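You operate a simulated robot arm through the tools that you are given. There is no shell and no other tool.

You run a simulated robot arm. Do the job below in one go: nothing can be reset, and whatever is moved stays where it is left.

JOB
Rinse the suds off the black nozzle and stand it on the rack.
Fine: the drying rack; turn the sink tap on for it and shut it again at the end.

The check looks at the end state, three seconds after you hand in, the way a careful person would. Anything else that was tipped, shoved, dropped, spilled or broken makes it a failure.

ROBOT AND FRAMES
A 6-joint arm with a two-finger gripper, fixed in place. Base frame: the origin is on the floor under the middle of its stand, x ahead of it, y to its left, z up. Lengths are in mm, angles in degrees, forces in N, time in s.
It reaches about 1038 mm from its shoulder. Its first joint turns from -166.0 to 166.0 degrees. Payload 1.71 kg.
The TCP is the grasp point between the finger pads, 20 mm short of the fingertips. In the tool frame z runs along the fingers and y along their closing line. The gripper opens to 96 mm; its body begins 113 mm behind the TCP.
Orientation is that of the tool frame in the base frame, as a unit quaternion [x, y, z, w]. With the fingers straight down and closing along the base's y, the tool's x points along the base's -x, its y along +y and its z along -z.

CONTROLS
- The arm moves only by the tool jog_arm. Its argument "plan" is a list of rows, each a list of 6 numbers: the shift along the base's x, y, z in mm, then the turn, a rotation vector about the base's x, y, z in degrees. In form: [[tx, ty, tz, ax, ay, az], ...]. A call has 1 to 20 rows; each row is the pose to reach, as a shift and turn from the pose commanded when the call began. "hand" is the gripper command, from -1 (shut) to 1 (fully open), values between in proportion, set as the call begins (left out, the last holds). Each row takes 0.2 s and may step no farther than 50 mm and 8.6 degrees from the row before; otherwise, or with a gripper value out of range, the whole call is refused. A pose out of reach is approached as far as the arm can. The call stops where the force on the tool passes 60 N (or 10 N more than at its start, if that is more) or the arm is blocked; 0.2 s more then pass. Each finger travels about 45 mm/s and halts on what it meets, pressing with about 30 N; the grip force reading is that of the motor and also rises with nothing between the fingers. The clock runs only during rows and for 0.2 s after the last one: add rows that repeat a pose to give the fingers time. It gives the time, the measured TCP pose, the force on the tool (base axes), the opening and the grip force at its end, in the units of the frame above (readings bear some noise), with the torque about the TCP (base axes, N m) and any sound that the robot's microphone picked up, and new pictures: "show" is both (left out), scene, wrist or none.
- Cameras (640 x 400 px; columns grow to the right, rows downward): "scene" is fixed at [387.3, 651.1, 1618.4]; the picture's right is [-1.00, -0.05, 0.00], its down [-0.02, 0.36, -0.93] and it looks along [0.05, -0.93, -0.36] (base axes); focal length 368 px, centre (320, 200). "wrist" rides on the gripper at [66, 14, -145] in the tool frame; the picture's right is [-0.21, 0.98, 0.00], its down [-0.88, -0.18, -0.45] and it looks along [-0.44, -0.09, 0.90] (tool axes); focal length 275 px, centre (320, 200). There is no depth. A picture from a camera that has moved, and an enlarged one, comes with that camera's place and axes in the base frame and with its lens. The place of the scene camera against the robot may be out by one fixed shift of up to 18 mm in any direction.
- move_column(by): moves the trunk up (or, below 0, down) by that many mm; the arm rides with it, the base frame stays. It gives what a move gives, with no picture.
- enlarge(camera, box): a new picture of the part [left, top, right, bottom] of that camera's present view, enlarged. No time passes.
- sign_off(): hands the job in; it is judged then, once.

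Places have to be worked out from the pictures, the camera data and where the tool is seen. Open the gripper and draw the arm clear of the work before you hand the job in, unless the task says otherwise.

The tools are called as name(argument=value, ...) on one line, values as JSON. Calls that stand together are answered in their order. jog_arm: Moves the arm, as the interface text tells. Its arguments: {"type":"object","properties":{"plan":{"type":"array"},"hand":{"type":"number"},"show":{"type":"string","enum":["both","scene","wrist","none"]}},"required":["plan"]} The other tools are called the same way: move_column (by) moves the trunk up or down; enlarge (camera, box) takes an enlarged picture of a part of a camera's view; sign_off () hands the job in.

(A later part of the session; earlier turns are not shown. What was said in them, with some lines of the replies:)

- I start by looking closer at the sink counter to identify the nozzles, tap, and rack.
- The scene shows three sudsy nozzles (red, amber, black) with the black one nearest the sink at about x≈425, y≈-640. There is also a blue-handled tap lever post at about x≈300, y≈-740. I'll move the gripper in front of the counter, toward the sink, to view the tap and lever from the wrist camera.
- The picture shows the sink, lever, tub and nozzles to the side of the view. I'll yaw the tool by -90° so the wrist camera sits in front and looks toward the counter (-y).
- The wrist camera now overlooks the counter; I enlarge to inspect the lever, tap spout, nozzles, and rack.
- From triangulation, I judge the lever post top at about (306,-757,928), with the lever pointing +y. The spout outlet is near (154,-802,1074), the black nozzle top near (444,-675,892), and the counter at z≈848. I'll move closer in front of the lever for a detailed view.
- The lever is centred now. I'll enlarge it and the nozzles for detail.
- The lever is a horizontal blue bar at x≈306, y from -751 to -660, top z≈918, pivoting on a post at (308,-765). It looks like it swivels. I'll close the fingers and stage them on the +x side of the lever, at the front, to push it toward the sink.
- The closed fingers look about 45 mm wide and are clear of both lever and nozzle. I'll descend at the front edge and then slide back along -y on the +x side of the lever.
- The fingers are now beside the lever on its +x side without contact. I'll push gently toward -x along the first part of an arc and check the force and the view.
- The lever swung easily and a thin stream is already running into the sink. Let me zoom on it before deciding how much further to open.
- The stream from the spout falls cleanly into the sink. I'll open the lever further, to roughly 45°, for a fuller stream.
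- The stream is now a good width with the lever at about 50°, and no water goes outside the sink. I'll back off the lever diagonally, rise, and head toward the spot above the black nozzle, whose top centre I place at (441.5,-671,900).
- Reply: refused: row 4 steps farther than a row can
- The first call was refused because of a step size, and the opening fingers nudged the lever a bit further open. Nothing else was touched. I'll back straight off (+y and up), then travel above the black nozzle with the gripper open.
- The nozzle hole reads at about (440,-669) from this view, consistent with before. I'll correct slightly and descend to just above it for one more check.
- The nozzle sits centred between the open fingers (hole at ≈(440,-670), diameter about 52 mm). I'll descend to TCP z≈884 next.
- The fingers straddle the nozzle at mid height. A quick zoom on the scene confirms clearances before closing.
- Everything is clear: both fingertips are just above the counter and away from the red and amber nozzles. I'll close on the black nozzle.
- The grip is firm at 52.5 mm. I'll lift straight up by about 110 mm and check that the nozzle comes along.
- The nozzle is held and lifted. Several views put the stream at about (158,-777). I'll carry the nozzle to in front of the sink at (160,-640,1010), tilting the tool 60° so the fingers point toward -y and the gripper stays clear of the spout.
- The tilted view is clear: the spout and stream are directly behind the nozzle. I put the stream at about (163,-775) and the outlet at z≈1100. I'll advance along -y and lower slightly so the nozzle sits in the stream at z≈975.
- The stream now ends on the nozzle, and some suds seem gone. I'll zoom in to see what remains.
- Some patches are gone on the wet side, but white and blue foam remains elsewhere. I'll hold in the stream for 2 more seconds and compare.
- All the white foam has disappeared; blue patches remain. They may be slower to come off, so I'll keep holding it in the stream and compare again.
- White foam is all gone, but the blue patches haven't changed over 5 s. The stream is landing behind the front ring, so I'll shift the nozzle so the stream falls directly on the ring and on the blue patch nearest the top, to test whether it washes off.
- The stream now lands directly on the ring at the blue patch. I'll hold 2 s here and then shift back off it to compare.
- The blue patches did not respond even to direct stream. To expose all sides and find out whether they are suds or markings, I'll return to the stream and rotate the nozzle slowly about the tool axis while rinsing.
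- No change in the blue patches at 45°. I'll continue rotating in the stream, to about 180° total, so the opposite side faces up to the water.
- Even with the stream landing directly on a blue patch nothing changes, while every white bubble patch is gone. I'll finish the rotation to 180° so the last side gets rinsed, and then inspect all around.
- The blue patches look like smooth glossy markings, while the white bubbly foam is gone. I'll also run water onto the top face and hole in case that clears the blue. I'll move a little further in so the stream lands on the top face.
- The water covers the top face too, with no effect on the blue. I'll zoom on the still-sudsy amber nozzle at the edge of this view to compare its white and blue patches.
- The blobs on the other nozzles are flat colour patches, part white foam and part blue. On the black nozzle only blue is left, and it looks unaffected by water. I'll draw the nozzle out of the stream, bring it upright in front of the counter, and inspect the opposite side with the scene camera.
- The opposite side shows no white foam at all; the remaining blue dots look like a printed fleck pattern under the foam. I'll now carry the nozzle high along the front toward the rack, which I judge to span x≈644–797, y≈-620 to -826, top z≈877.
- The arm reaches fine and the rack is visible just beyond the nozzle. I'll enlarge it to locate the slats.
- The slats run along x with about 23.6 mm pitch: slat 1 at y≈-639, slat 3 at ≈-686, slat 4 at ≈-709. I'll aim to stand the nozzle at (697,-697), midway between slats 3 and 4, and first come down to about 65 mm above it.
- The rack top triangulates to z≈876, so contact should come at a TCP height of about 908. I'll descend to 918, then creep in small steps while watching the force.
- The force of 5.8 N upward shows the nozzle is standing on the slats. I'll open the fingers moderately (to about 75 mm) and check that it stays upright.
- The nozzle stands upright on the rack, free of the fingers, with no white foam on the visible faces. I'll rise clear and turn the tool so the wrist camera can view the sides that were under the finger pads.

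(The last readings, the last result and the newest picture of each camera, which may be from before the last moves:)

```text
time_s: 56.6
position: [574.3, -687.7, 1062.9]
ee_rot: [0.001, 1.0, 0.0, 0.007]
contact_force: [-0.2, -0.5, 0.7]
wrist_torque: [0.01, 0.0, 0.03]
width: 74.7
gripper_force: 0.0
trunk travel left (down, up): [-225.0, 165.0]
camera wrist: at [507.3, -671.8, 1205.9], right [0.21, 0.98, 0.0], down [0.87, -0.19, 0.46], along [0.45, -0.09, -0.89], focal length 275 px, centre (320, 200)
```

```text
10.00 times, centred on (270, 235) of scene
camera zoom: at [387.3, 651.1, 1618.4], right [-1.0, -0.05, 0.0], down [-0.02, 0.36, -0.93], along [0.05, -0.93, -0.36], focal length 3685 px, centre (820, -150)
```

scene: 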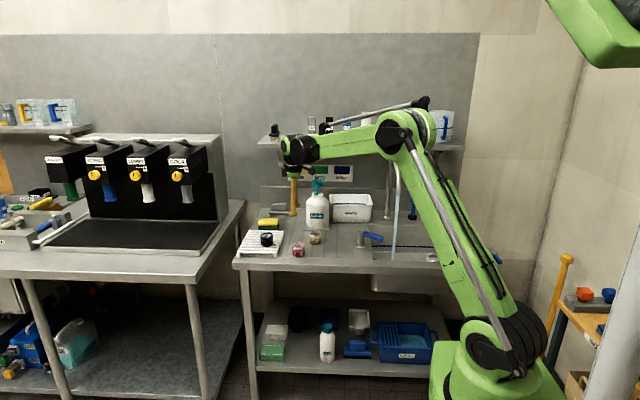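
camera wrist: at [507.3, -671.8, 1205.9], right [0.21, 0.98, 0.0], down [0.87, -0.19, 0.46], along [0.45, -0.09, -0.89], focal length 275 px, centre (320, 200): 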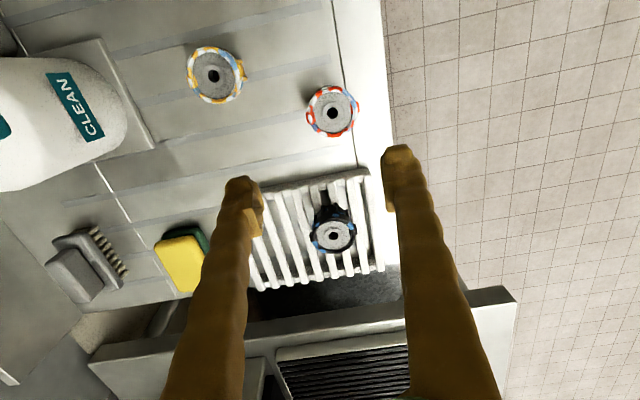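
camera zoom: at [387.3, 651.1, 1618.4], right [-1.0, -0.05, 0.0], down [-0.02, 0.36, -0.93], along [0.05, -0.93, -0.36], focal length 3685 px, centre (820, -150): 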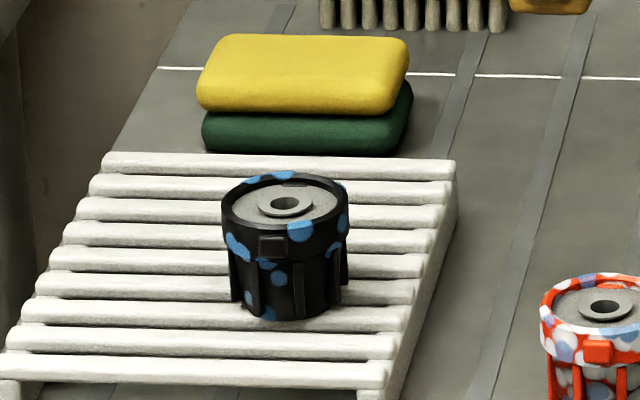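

The nozzle stands well on the rack. One more close zoom on the finger-contact side before I go shut the tap.

enlarge(camera="wrist", box=[300, 195, 370, 255])

enlarge(camera="wrist", box=[290, 75, 370, 145])

```text
6.67 times, centred on (335, 225) of wrist
camera zoom: at [507.3, -671.8, 1205.9], right [0.21, 0.98, 0.0], down [0.87, -0.19, 0.46], along [0.45, -0.09, -0.89], focal length 1835 px, centre (220, 33)
```

zoom: 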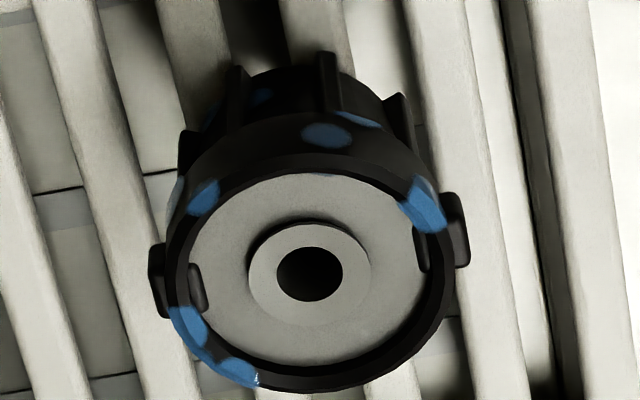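

```text
5.71 times, centred on (330, 110) of wrist
camera zoom: at [507.3, -671.8, 1205.9], right [0.21, 0.98, 0.0], down [0.87, -0.19, 0.46], along [0.45, -0.09, -0.89], focal length 1573 px, centre (263, 714)
```

zoom: 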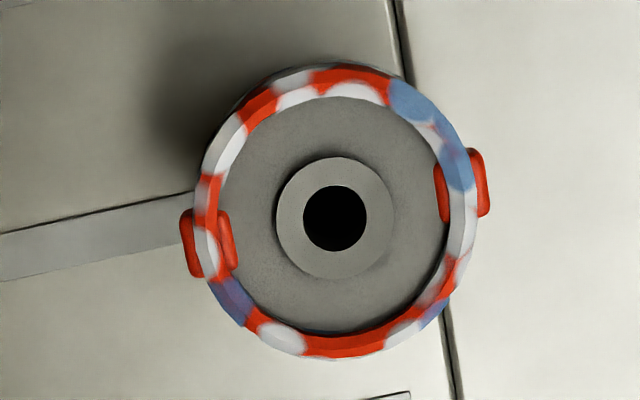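

One pale sliver at the nozzle's back-left edge deserves a closer look. I'll swing the wrist camera around to the back-left (-x,-y) corner, keeping well above everything, and inspect that side.

jog_arm(plan=[[8, -12, -8, 0, 0, 8], [16, -24, -16, 0, 0, 16], [24, -36, -26, 0, 0, 24], [32, -50, -36, 0, 0, 32], [40, -62, -46, 0, 0, 40], [46, -72, -53, 0, 0, 46], [46, -72, -53, 0, 0, 46]], show="wrist")

```text
time_s: 58.2
position: [619.1, -758.5, 1009.9]
ee_rot: [-0.391, 0.92, 0.002, 0.007]
contact_force: [0.5, -0.6, -0.4]
wrist_torque: [0.02, 0.03, -0.03]
width: 74.9
gripper_force: 0.1
trunk travel left (down, up): [-225.0, 165.0]
camera wrist: at [563.9, -796.5, 1152.3], right [-0.56, 0.83, 0.0], down [0.74, 0.5, 0.46], along [0.38, 0.26, -0.89], focal length 275 px, centre (320, 200)
```

wrist: 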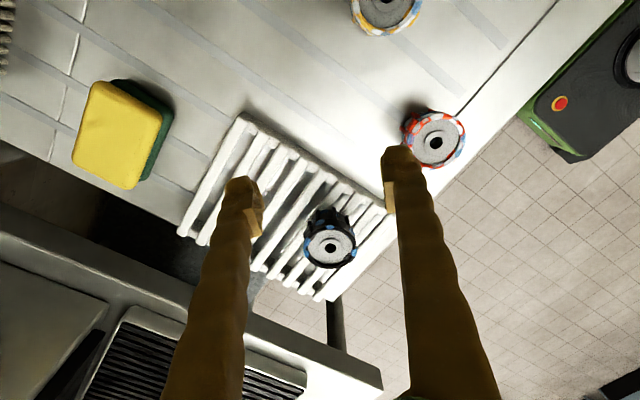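

enlarge(camera="wrist", box=[295, 200, 365, 275])

```text
5.33 times, centred on (330, 238) of wrist
camera zoom: at [563.9, -796.5, 1152.3], right [-0.56, 0.83, 0.0], down [0.74, 0.5, 0.46], along [0.38, 0.26, -0.89], focal length 1468 px, centre (267, 0)
```

zoom: 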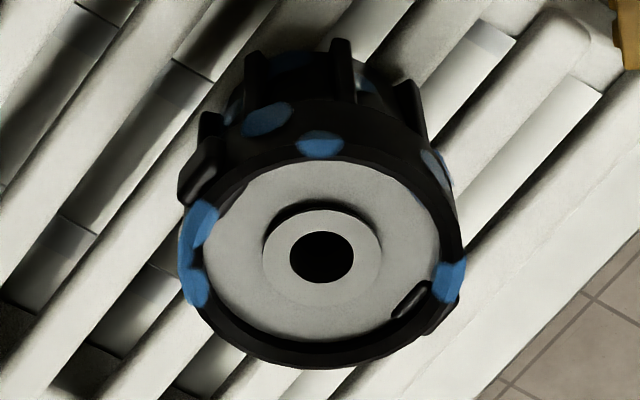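

The nozzle is clean all around; only the glossy blue flecks remain. Next, closing the tap: I'll rise, go back to the front of the sink, turn the tool to yaw -90 and close the fingers.

jog_arm(plan=[[-18, 14, 30, 0, 0, -8], [-36, 28, 60, 0, 0, -16], [-54, 42, 90, 0, 0, -24], [-73, 56, 120, 0, 0, -32], [-91, 70, 140, 0, 0, -40], [-109, 84, 140, 0, 0, -48], [-127, 98, 140, 0, 0, -56], [-145, 110, 140, 0, 0, -64], [-164, 118, 140, 0, 0, -72], [-182, 118, 140, 0, 0, -80], [-200, 118, 140, 0, 0, -88], [-218, 118, 140, 0, 0, -96], [-236, 118, 140, 0, 0, -104], [-255, 118, 140, 0, 0, -112], [-273, 118, 140, 0, 0, -120], [-291, 118, 140, 0, 0, -128], [-309, 118, 140, 0, 0, -136], [-309, 118, 140, 0, 0, -136]], hand=-1)

```text
time_s: 62.0
position: [311.9, -638.5, 1151.3]
ee_rot: [0.707, 0.707, -0.006, 0.005]
contact_force: [-0.4, 0.3, 0.3]
wrist_torque: [-0.03, -0.01, 0.02]
width: 0.0
gripper_force: 29.5
trunk travel left (down, up): [-225.0, 165.0]
camera wrist: at [325.8, -570.4, 1292.9], right [0.98, -0.21, 0.0], down [-0.19, -0.87, 0.46], along [-0.09, -0.45, -0.89], focal length 275 px, centre (320, 200)
```

scene: 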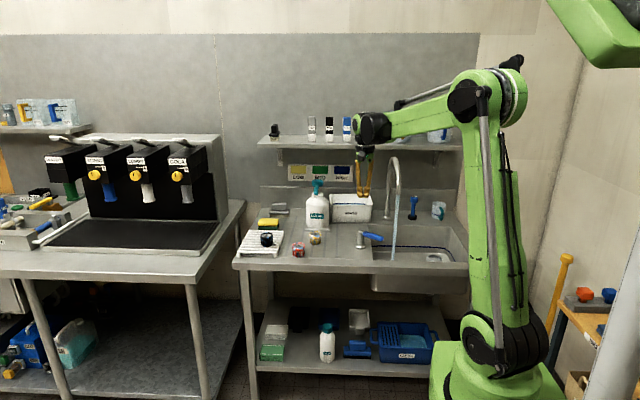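
wrist: 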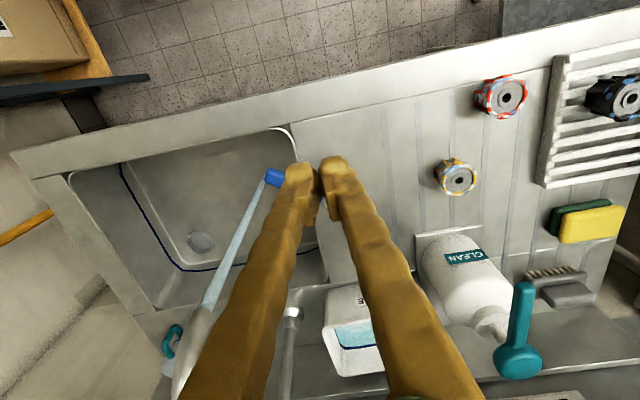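

The nozzle stands on the rack and the tap still runs, with the stream at (162,-770). I'll lean the tool 30° (wrist toward +x) so it stays clear of the spout, then hover behind the lever at (242,-790) before descending.

jog_arm(plan=[[-5, -10, 0, 0, 7.5, 0], [-15, -20, 0, 0, 15, 0], [-25, -30, 0, 0, 22.5, 0], [-35, -40, 0, 0, 30, 0], [-45, -70, 0, 0, 30, 0], [-55, -100, -10, 0, 30, 0], [-65, -130, -20, 0, 30, 0], [-68, -152, -30, 0, 30, 0], [-68, -152, -30, 0, 30, 0]])

```text
time_s: 64.0
position: [241.5, -794.2, 1121.3]
ee_rot: [0.681, 0.684, -0.188, -0.179]
contact_force: [-0.3, 0.1, 0.1]
wrist_torque: [0.01, 0.0, -0.04]
width: 0.0
gripper_force: 29.6
trunk travel left (down, up): [-225.0, 165.0]
camera wrist: at [327.3, -725.2, 1237.1], right [0.85, -0.21, -0.49], down [0.07, -0.87, 0.49], along [-0.53, -0.45, -0.72], focal length 275 px, centre (320, 200)
```

scene: 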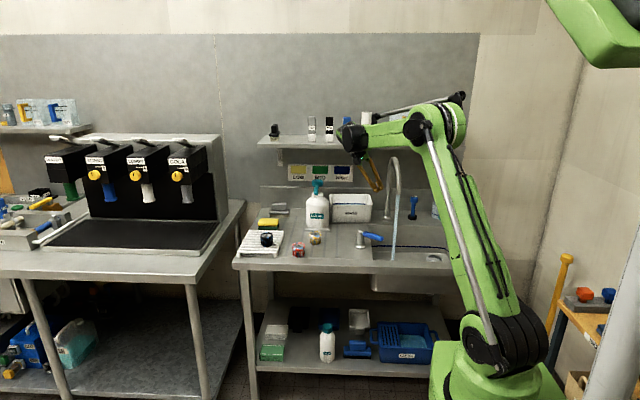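
wrist: 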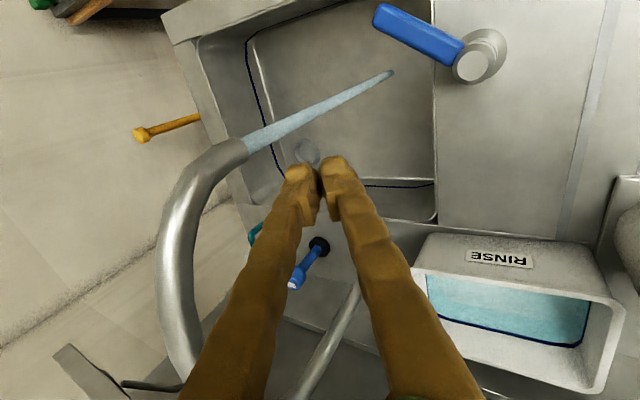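

The view confirms the fingers are clear of the spout and behind the lever. I'll descend straight down to lever height.

jog_arm(plan=[[0, 0, -40, 0, 0, 0], [0, 0, -80, 0, 0, 0], [0, 0, -120, 0, 0, 0], [0, 0, -160, 0, 0, 0], [0, 0, -195, 0, 0, 0], [0, 0, -216, 0, 0, 0], [0, 0, -216, 0, 0, 0]])

```text
time_s: 65.6
position: [242.2, -794.2, 902.9]
ee_rot: [0.681, 0.685, -0.188, -0.179]
contact_force: [-0.5, -0.6, 0.3]
wrist_torque: [-0.05, -0.01, -0.02]
width: 0.0
gripper_force: 29.4
trunk travel left (down, up): [-225.0, 165.0]
camera wrist: at [326.2, -725.0, 1019.4], right [0.85, -0.21, -0.49], down [0.07, -0.87, 0.49], along [-0.53, -0.45, -0.72], focal length 275 px, centre (320, 200)
```

scene: 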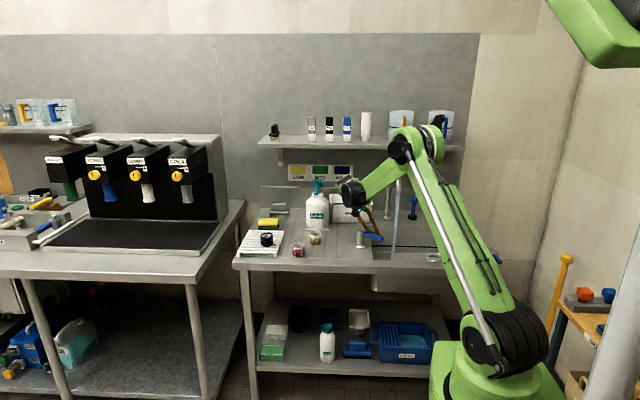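
wrist: 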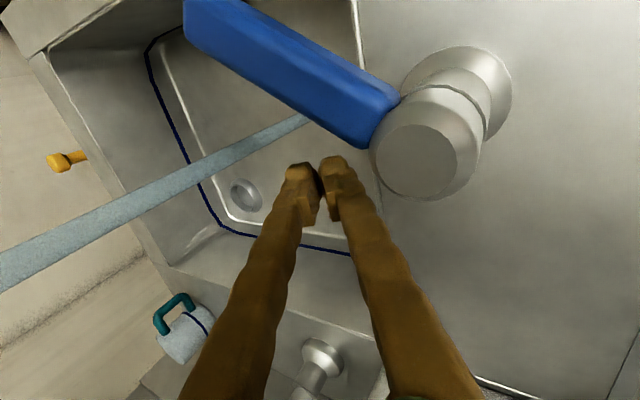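

The fingertips are behind the lever at the right height, near its root. I'll shift slightly outward (-x) for leverage and push +y gently, in stages.

jog_arm(plan=[[-8, 0, 0, 0, 0, 0], [-14, 8, 0, 0, 0, 0], [-14, 16, 0, 0, 0, 0], [-14, 24, 0, 0, 0, 0], [-14, 32, 0, 0, 0, 0], [-13, 40, 0, 0, 0, 0], [-12, 48, 0, 0, 0, 0]])

```text
time_s: 67.2
position: [230.6, -744.4, 903.6]
ee_rot: [0.682, 0.684, -0.188, -0.178]
contact_force: [-1.4, -0.4, 0.7]
wrist_torque: [0.03, -0.05, 0.0]
width: 0.2
gripper_force: 29.6
trunk travel left (down, up): [-225.0, 165.0]
camera wrist: at [315.2, -676.5, 1020.3], right [0.85, -0.21, -0.49], down [0.07, -0.87, 0.49], along [-0.53, -0.45, -0.72], focal length 275 px, centre (320, 200)
```

scene: 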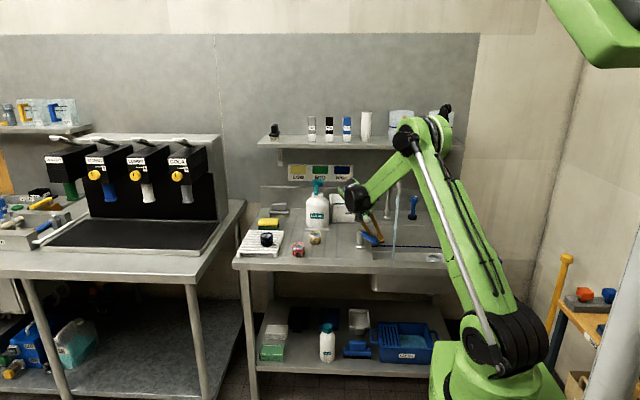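
wrist: 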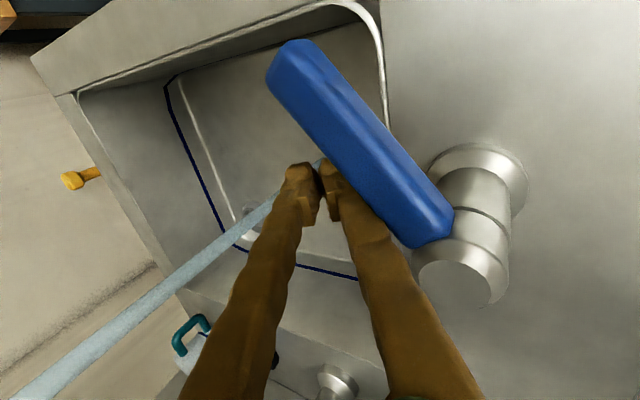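

The lever has rotated back to about 45° and the stream is thinner. I'll continue the arc toward about 15° and check.

jog_arm(plan=[[4, 7, 0, 0, 0, 0], [8, 14, 0, 0, 0, 0], [13, 21, 0, 0, 0, 0], [18, 28, 0, 0, 0, 0], [23, 33, 0, 0, 0, 0], [27, 35, 0, 0, 0, 0]])

```text
time_s: 68.6
position: [252.1, -711.2, 906.0]
ee_rot: [0.682, 0.685, -0.185, -0.176]
contact_force: [-22.3, -10.8, 7.4]
wrist_torque: [0.27, -0.98, -0.61]
width: 0.1
gripper_force: 29.7
trunk travel left (down, up): [-225.0, 165.0]
camera wrist: at [336.0, -641.5, 1023.2], right [0.85, -0.21, -0.48], down [0.07, -0.87, 0.49], along [-0.52, -0.45, -0.73], focal length 275 px, centre (320, 200)
```

scene: 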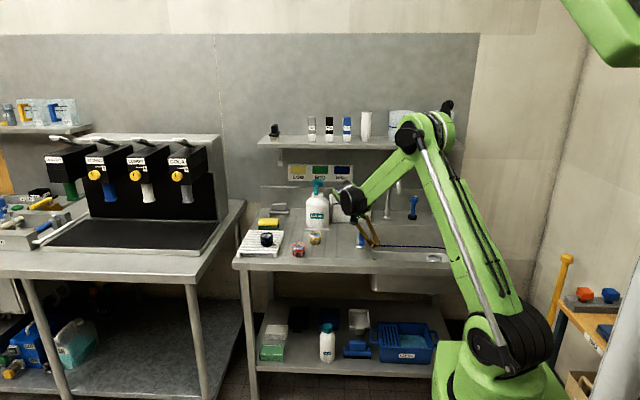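
wrist: 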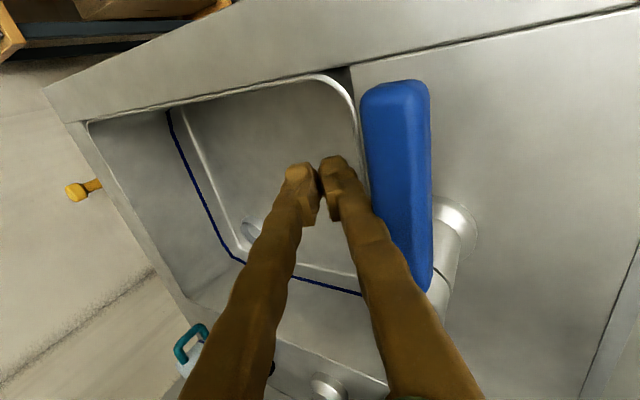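

The lever hit its closed stop (22 N reaction) and the stream has vanished. I'll back off -x to release the pressure and then rise straight up.

jog_arm(plan=[[-8, 0, 0, 0, 0, 0], [-16, 0, 0, 0, 0, 0], [-20, 0, 20, 0, 0, 0], [-20, 0, 60, 0, 0, 0], [-20, 5, 100, 0, 0, 0], [-20, 20, 140, 0, 0, 0], [-10, 50, 170, 0, 0, 0], [0, 80, 180, 0, -7.5, 0], [10, 100, 190, 0, -15, 0], [20, 120, 200, 0, -22.5, 0], [30, 140, 200, 0, -30, 0], [40, 160, 200, 0, -30, 0], [40, 160, 200, 0, -30, 0]])

enlarge(camera="scene", box=[340, 150, 460, 280])

enlarge(camera="scene", box=[230, 190, 390, 270])

```text
time_s: 71.4
position: [298.8, -550.5, 1103.9]
ee_rot: [0.708, 0.707, -0.005, 0.005]
contact_force: [0.4, -0.4, 0.4]
wrist_torque: [-0.02, 0.0, 0.07]
width: 0.0
gripper_force: 29.3
trunk travel left (down, up): [-225.0, 165.0]
camera wrist: at [313.2, -481.6, 1246.4], right [0.98, -0.21, 0.0], down [-0.18, -0.87, 0.46], along [-0.09, -0.45, -0.89], focal length 275 px, centre (320, 200)
```

scene: 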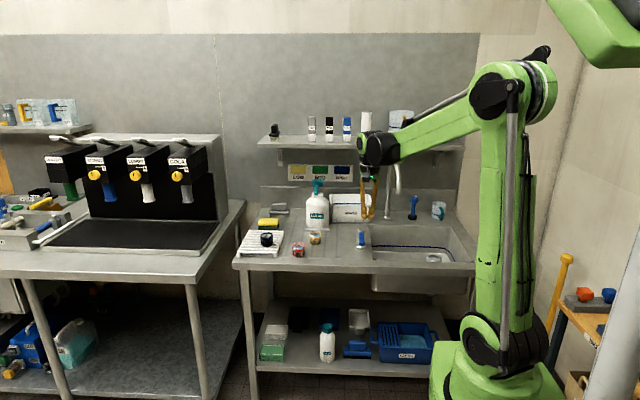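
wrist: 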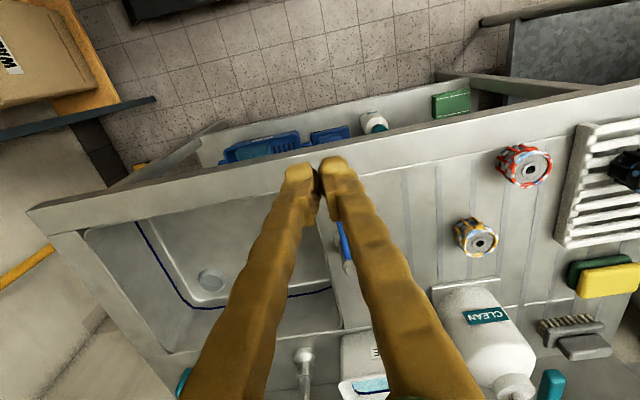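

```text
3.08 times, centred on (400, 215) of scene
camera zoom: at [387.3, 651.1, 1618.4], right [-1.0, -0.05, 0.0], down [-0.02, 0.36, -0.93], along [0.05, -0.93, -0.36], focal length 1134 px, centre (74, 154)
```

zoom: 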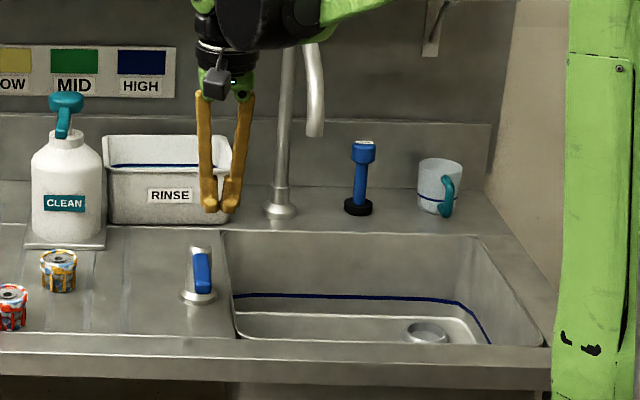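

```text
4.00 times, centred on (310, 230) of scene
camera zoom: at [387.3, 651.1, 1618.4], right [-1.0, -0.05, 0.0], down [-0.02, 0.36, -0.93], along [0.05, -0.93, -0.36], focal length 1474 px, centre (360, 80)
```

zoom: 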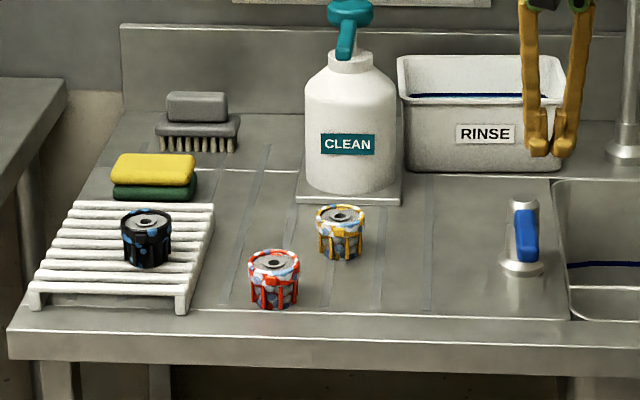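

The tap is off with its lever back in the original position. The black nozzle stands clean on the rack, and nothing else has moved. I'll open the gripper and draw the arm clear toward its starting spot.

jog_arm(plan=[[15, 30, 15, 0, 0, 0], [30, 60, 30, 0, 0, 0], [45, 85, 45, 0, 0, 0], [60, 105, 60, 0, 0, 0], [75, 116, 63, 0, 0, 0], [75, 116, 63, 0, 0, 0], [75, 116, 63, 0, 0, 0]], hand=1)

enlarge(camera="scene", box=[240, 215, 300, 255])

enlarge(camera="scene", box=[340, 150, 460, 280])

```text
time_s: 73.0
position: [372.2, -434.9, 1166.7]
ee_rot: [0.707, 0.707, -0.006, 0.004]
contact_force: [-0.8, 1.0, 0.7]
wrist_torque: [-0.02, 0.0, -0.01]
width: 96.2
gripper_force: 0.1
trunk travel left (down, up): [-225.0, 165.0]
camera wrist: at [388.4, -365.3, 1310.1], right [0.98, -0.21, 0.0], down [-0.18, -0.87, 0.46], along [-0.09, -0.45, -0.89], focal length 275 px, centre (320, 200)
```

scene: 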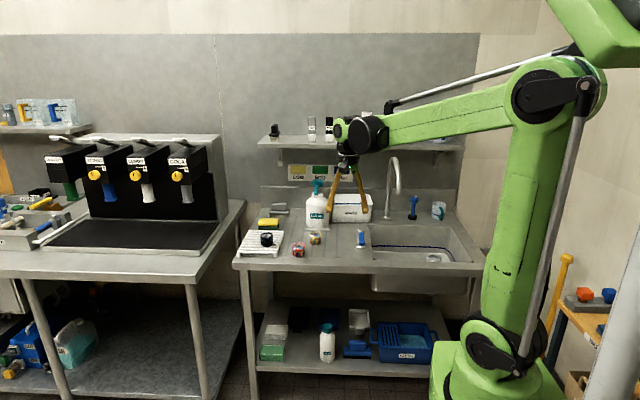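
wrist: 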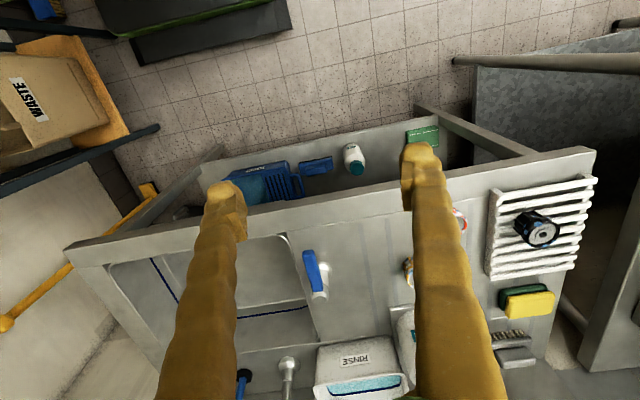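

```text
10.00 times, centred on (270, 235) of scene
camera zoom: at [387.3, 651.1, 1618.4], right [-1.0, -0.05, 0.0], down [-0.02, 0.36, -0.93], along [0.05, -0.93, -0.36], focal length 3685 px, centre (820, -150)
```

zoom: 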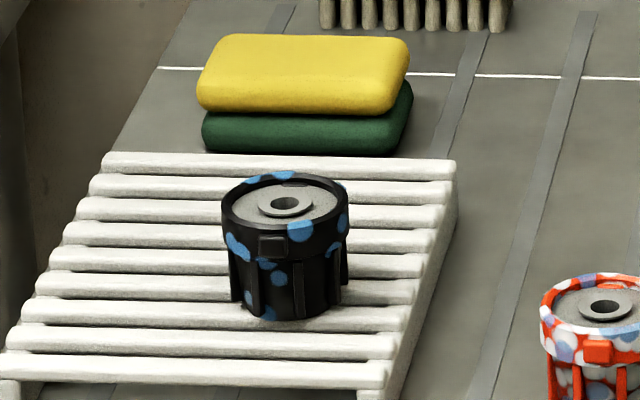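

```text
3.08 times, centred on (400, 215) of scene
camera zoom: at [387.3, 651.1, 1618.4], right [-1.0, -0.05, 0.0], down [-0.02, 0.36, -0.93], along [0.05, -0.93, -0.36], focal length 1134 px, centre (74, 154)
```

zoom: 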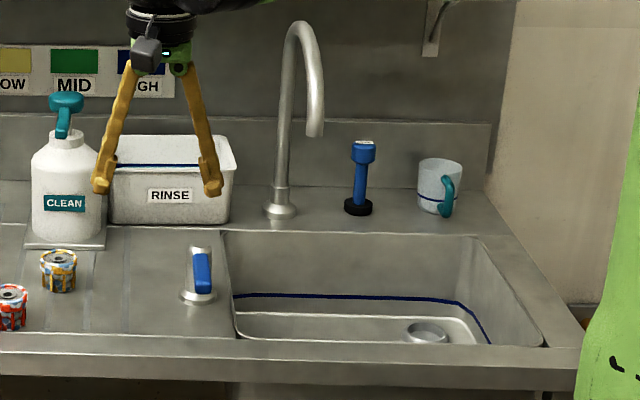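

Final state: the black nozzle stands upright on the rack with its foam rinsed off, the tap lever is closed with no stream, the other items are untouched, and the arm is clear with the gripper open. The blue flecks stayed the same through about 20 s of rinsing, including direct hits, so I take them as markings. I'm handing in.

sign_off()

```text
The job is handed in.
```

The black nozzle is rinsed and standing upright on the drying rack, and the tap is shut with its lever back where it started. I've handed the job in.

- **Suds:** All the white foam came off within a few seconds under the tap. Blue spots remain on the nozzle. They did not change through about 20 seconds of rinsing, including water landing directly on two of them. I took them to be markings rather than suds, but I could not confirm that.
- **Tap:** While the tap was open, the opening gripper nudged the lever a little further round. I pushed it back to its closed stop at the end, and no water is running.
- **Surroundings:** In the last pictures nothing else had moved. The arm is clear of the counter with the gripper open.
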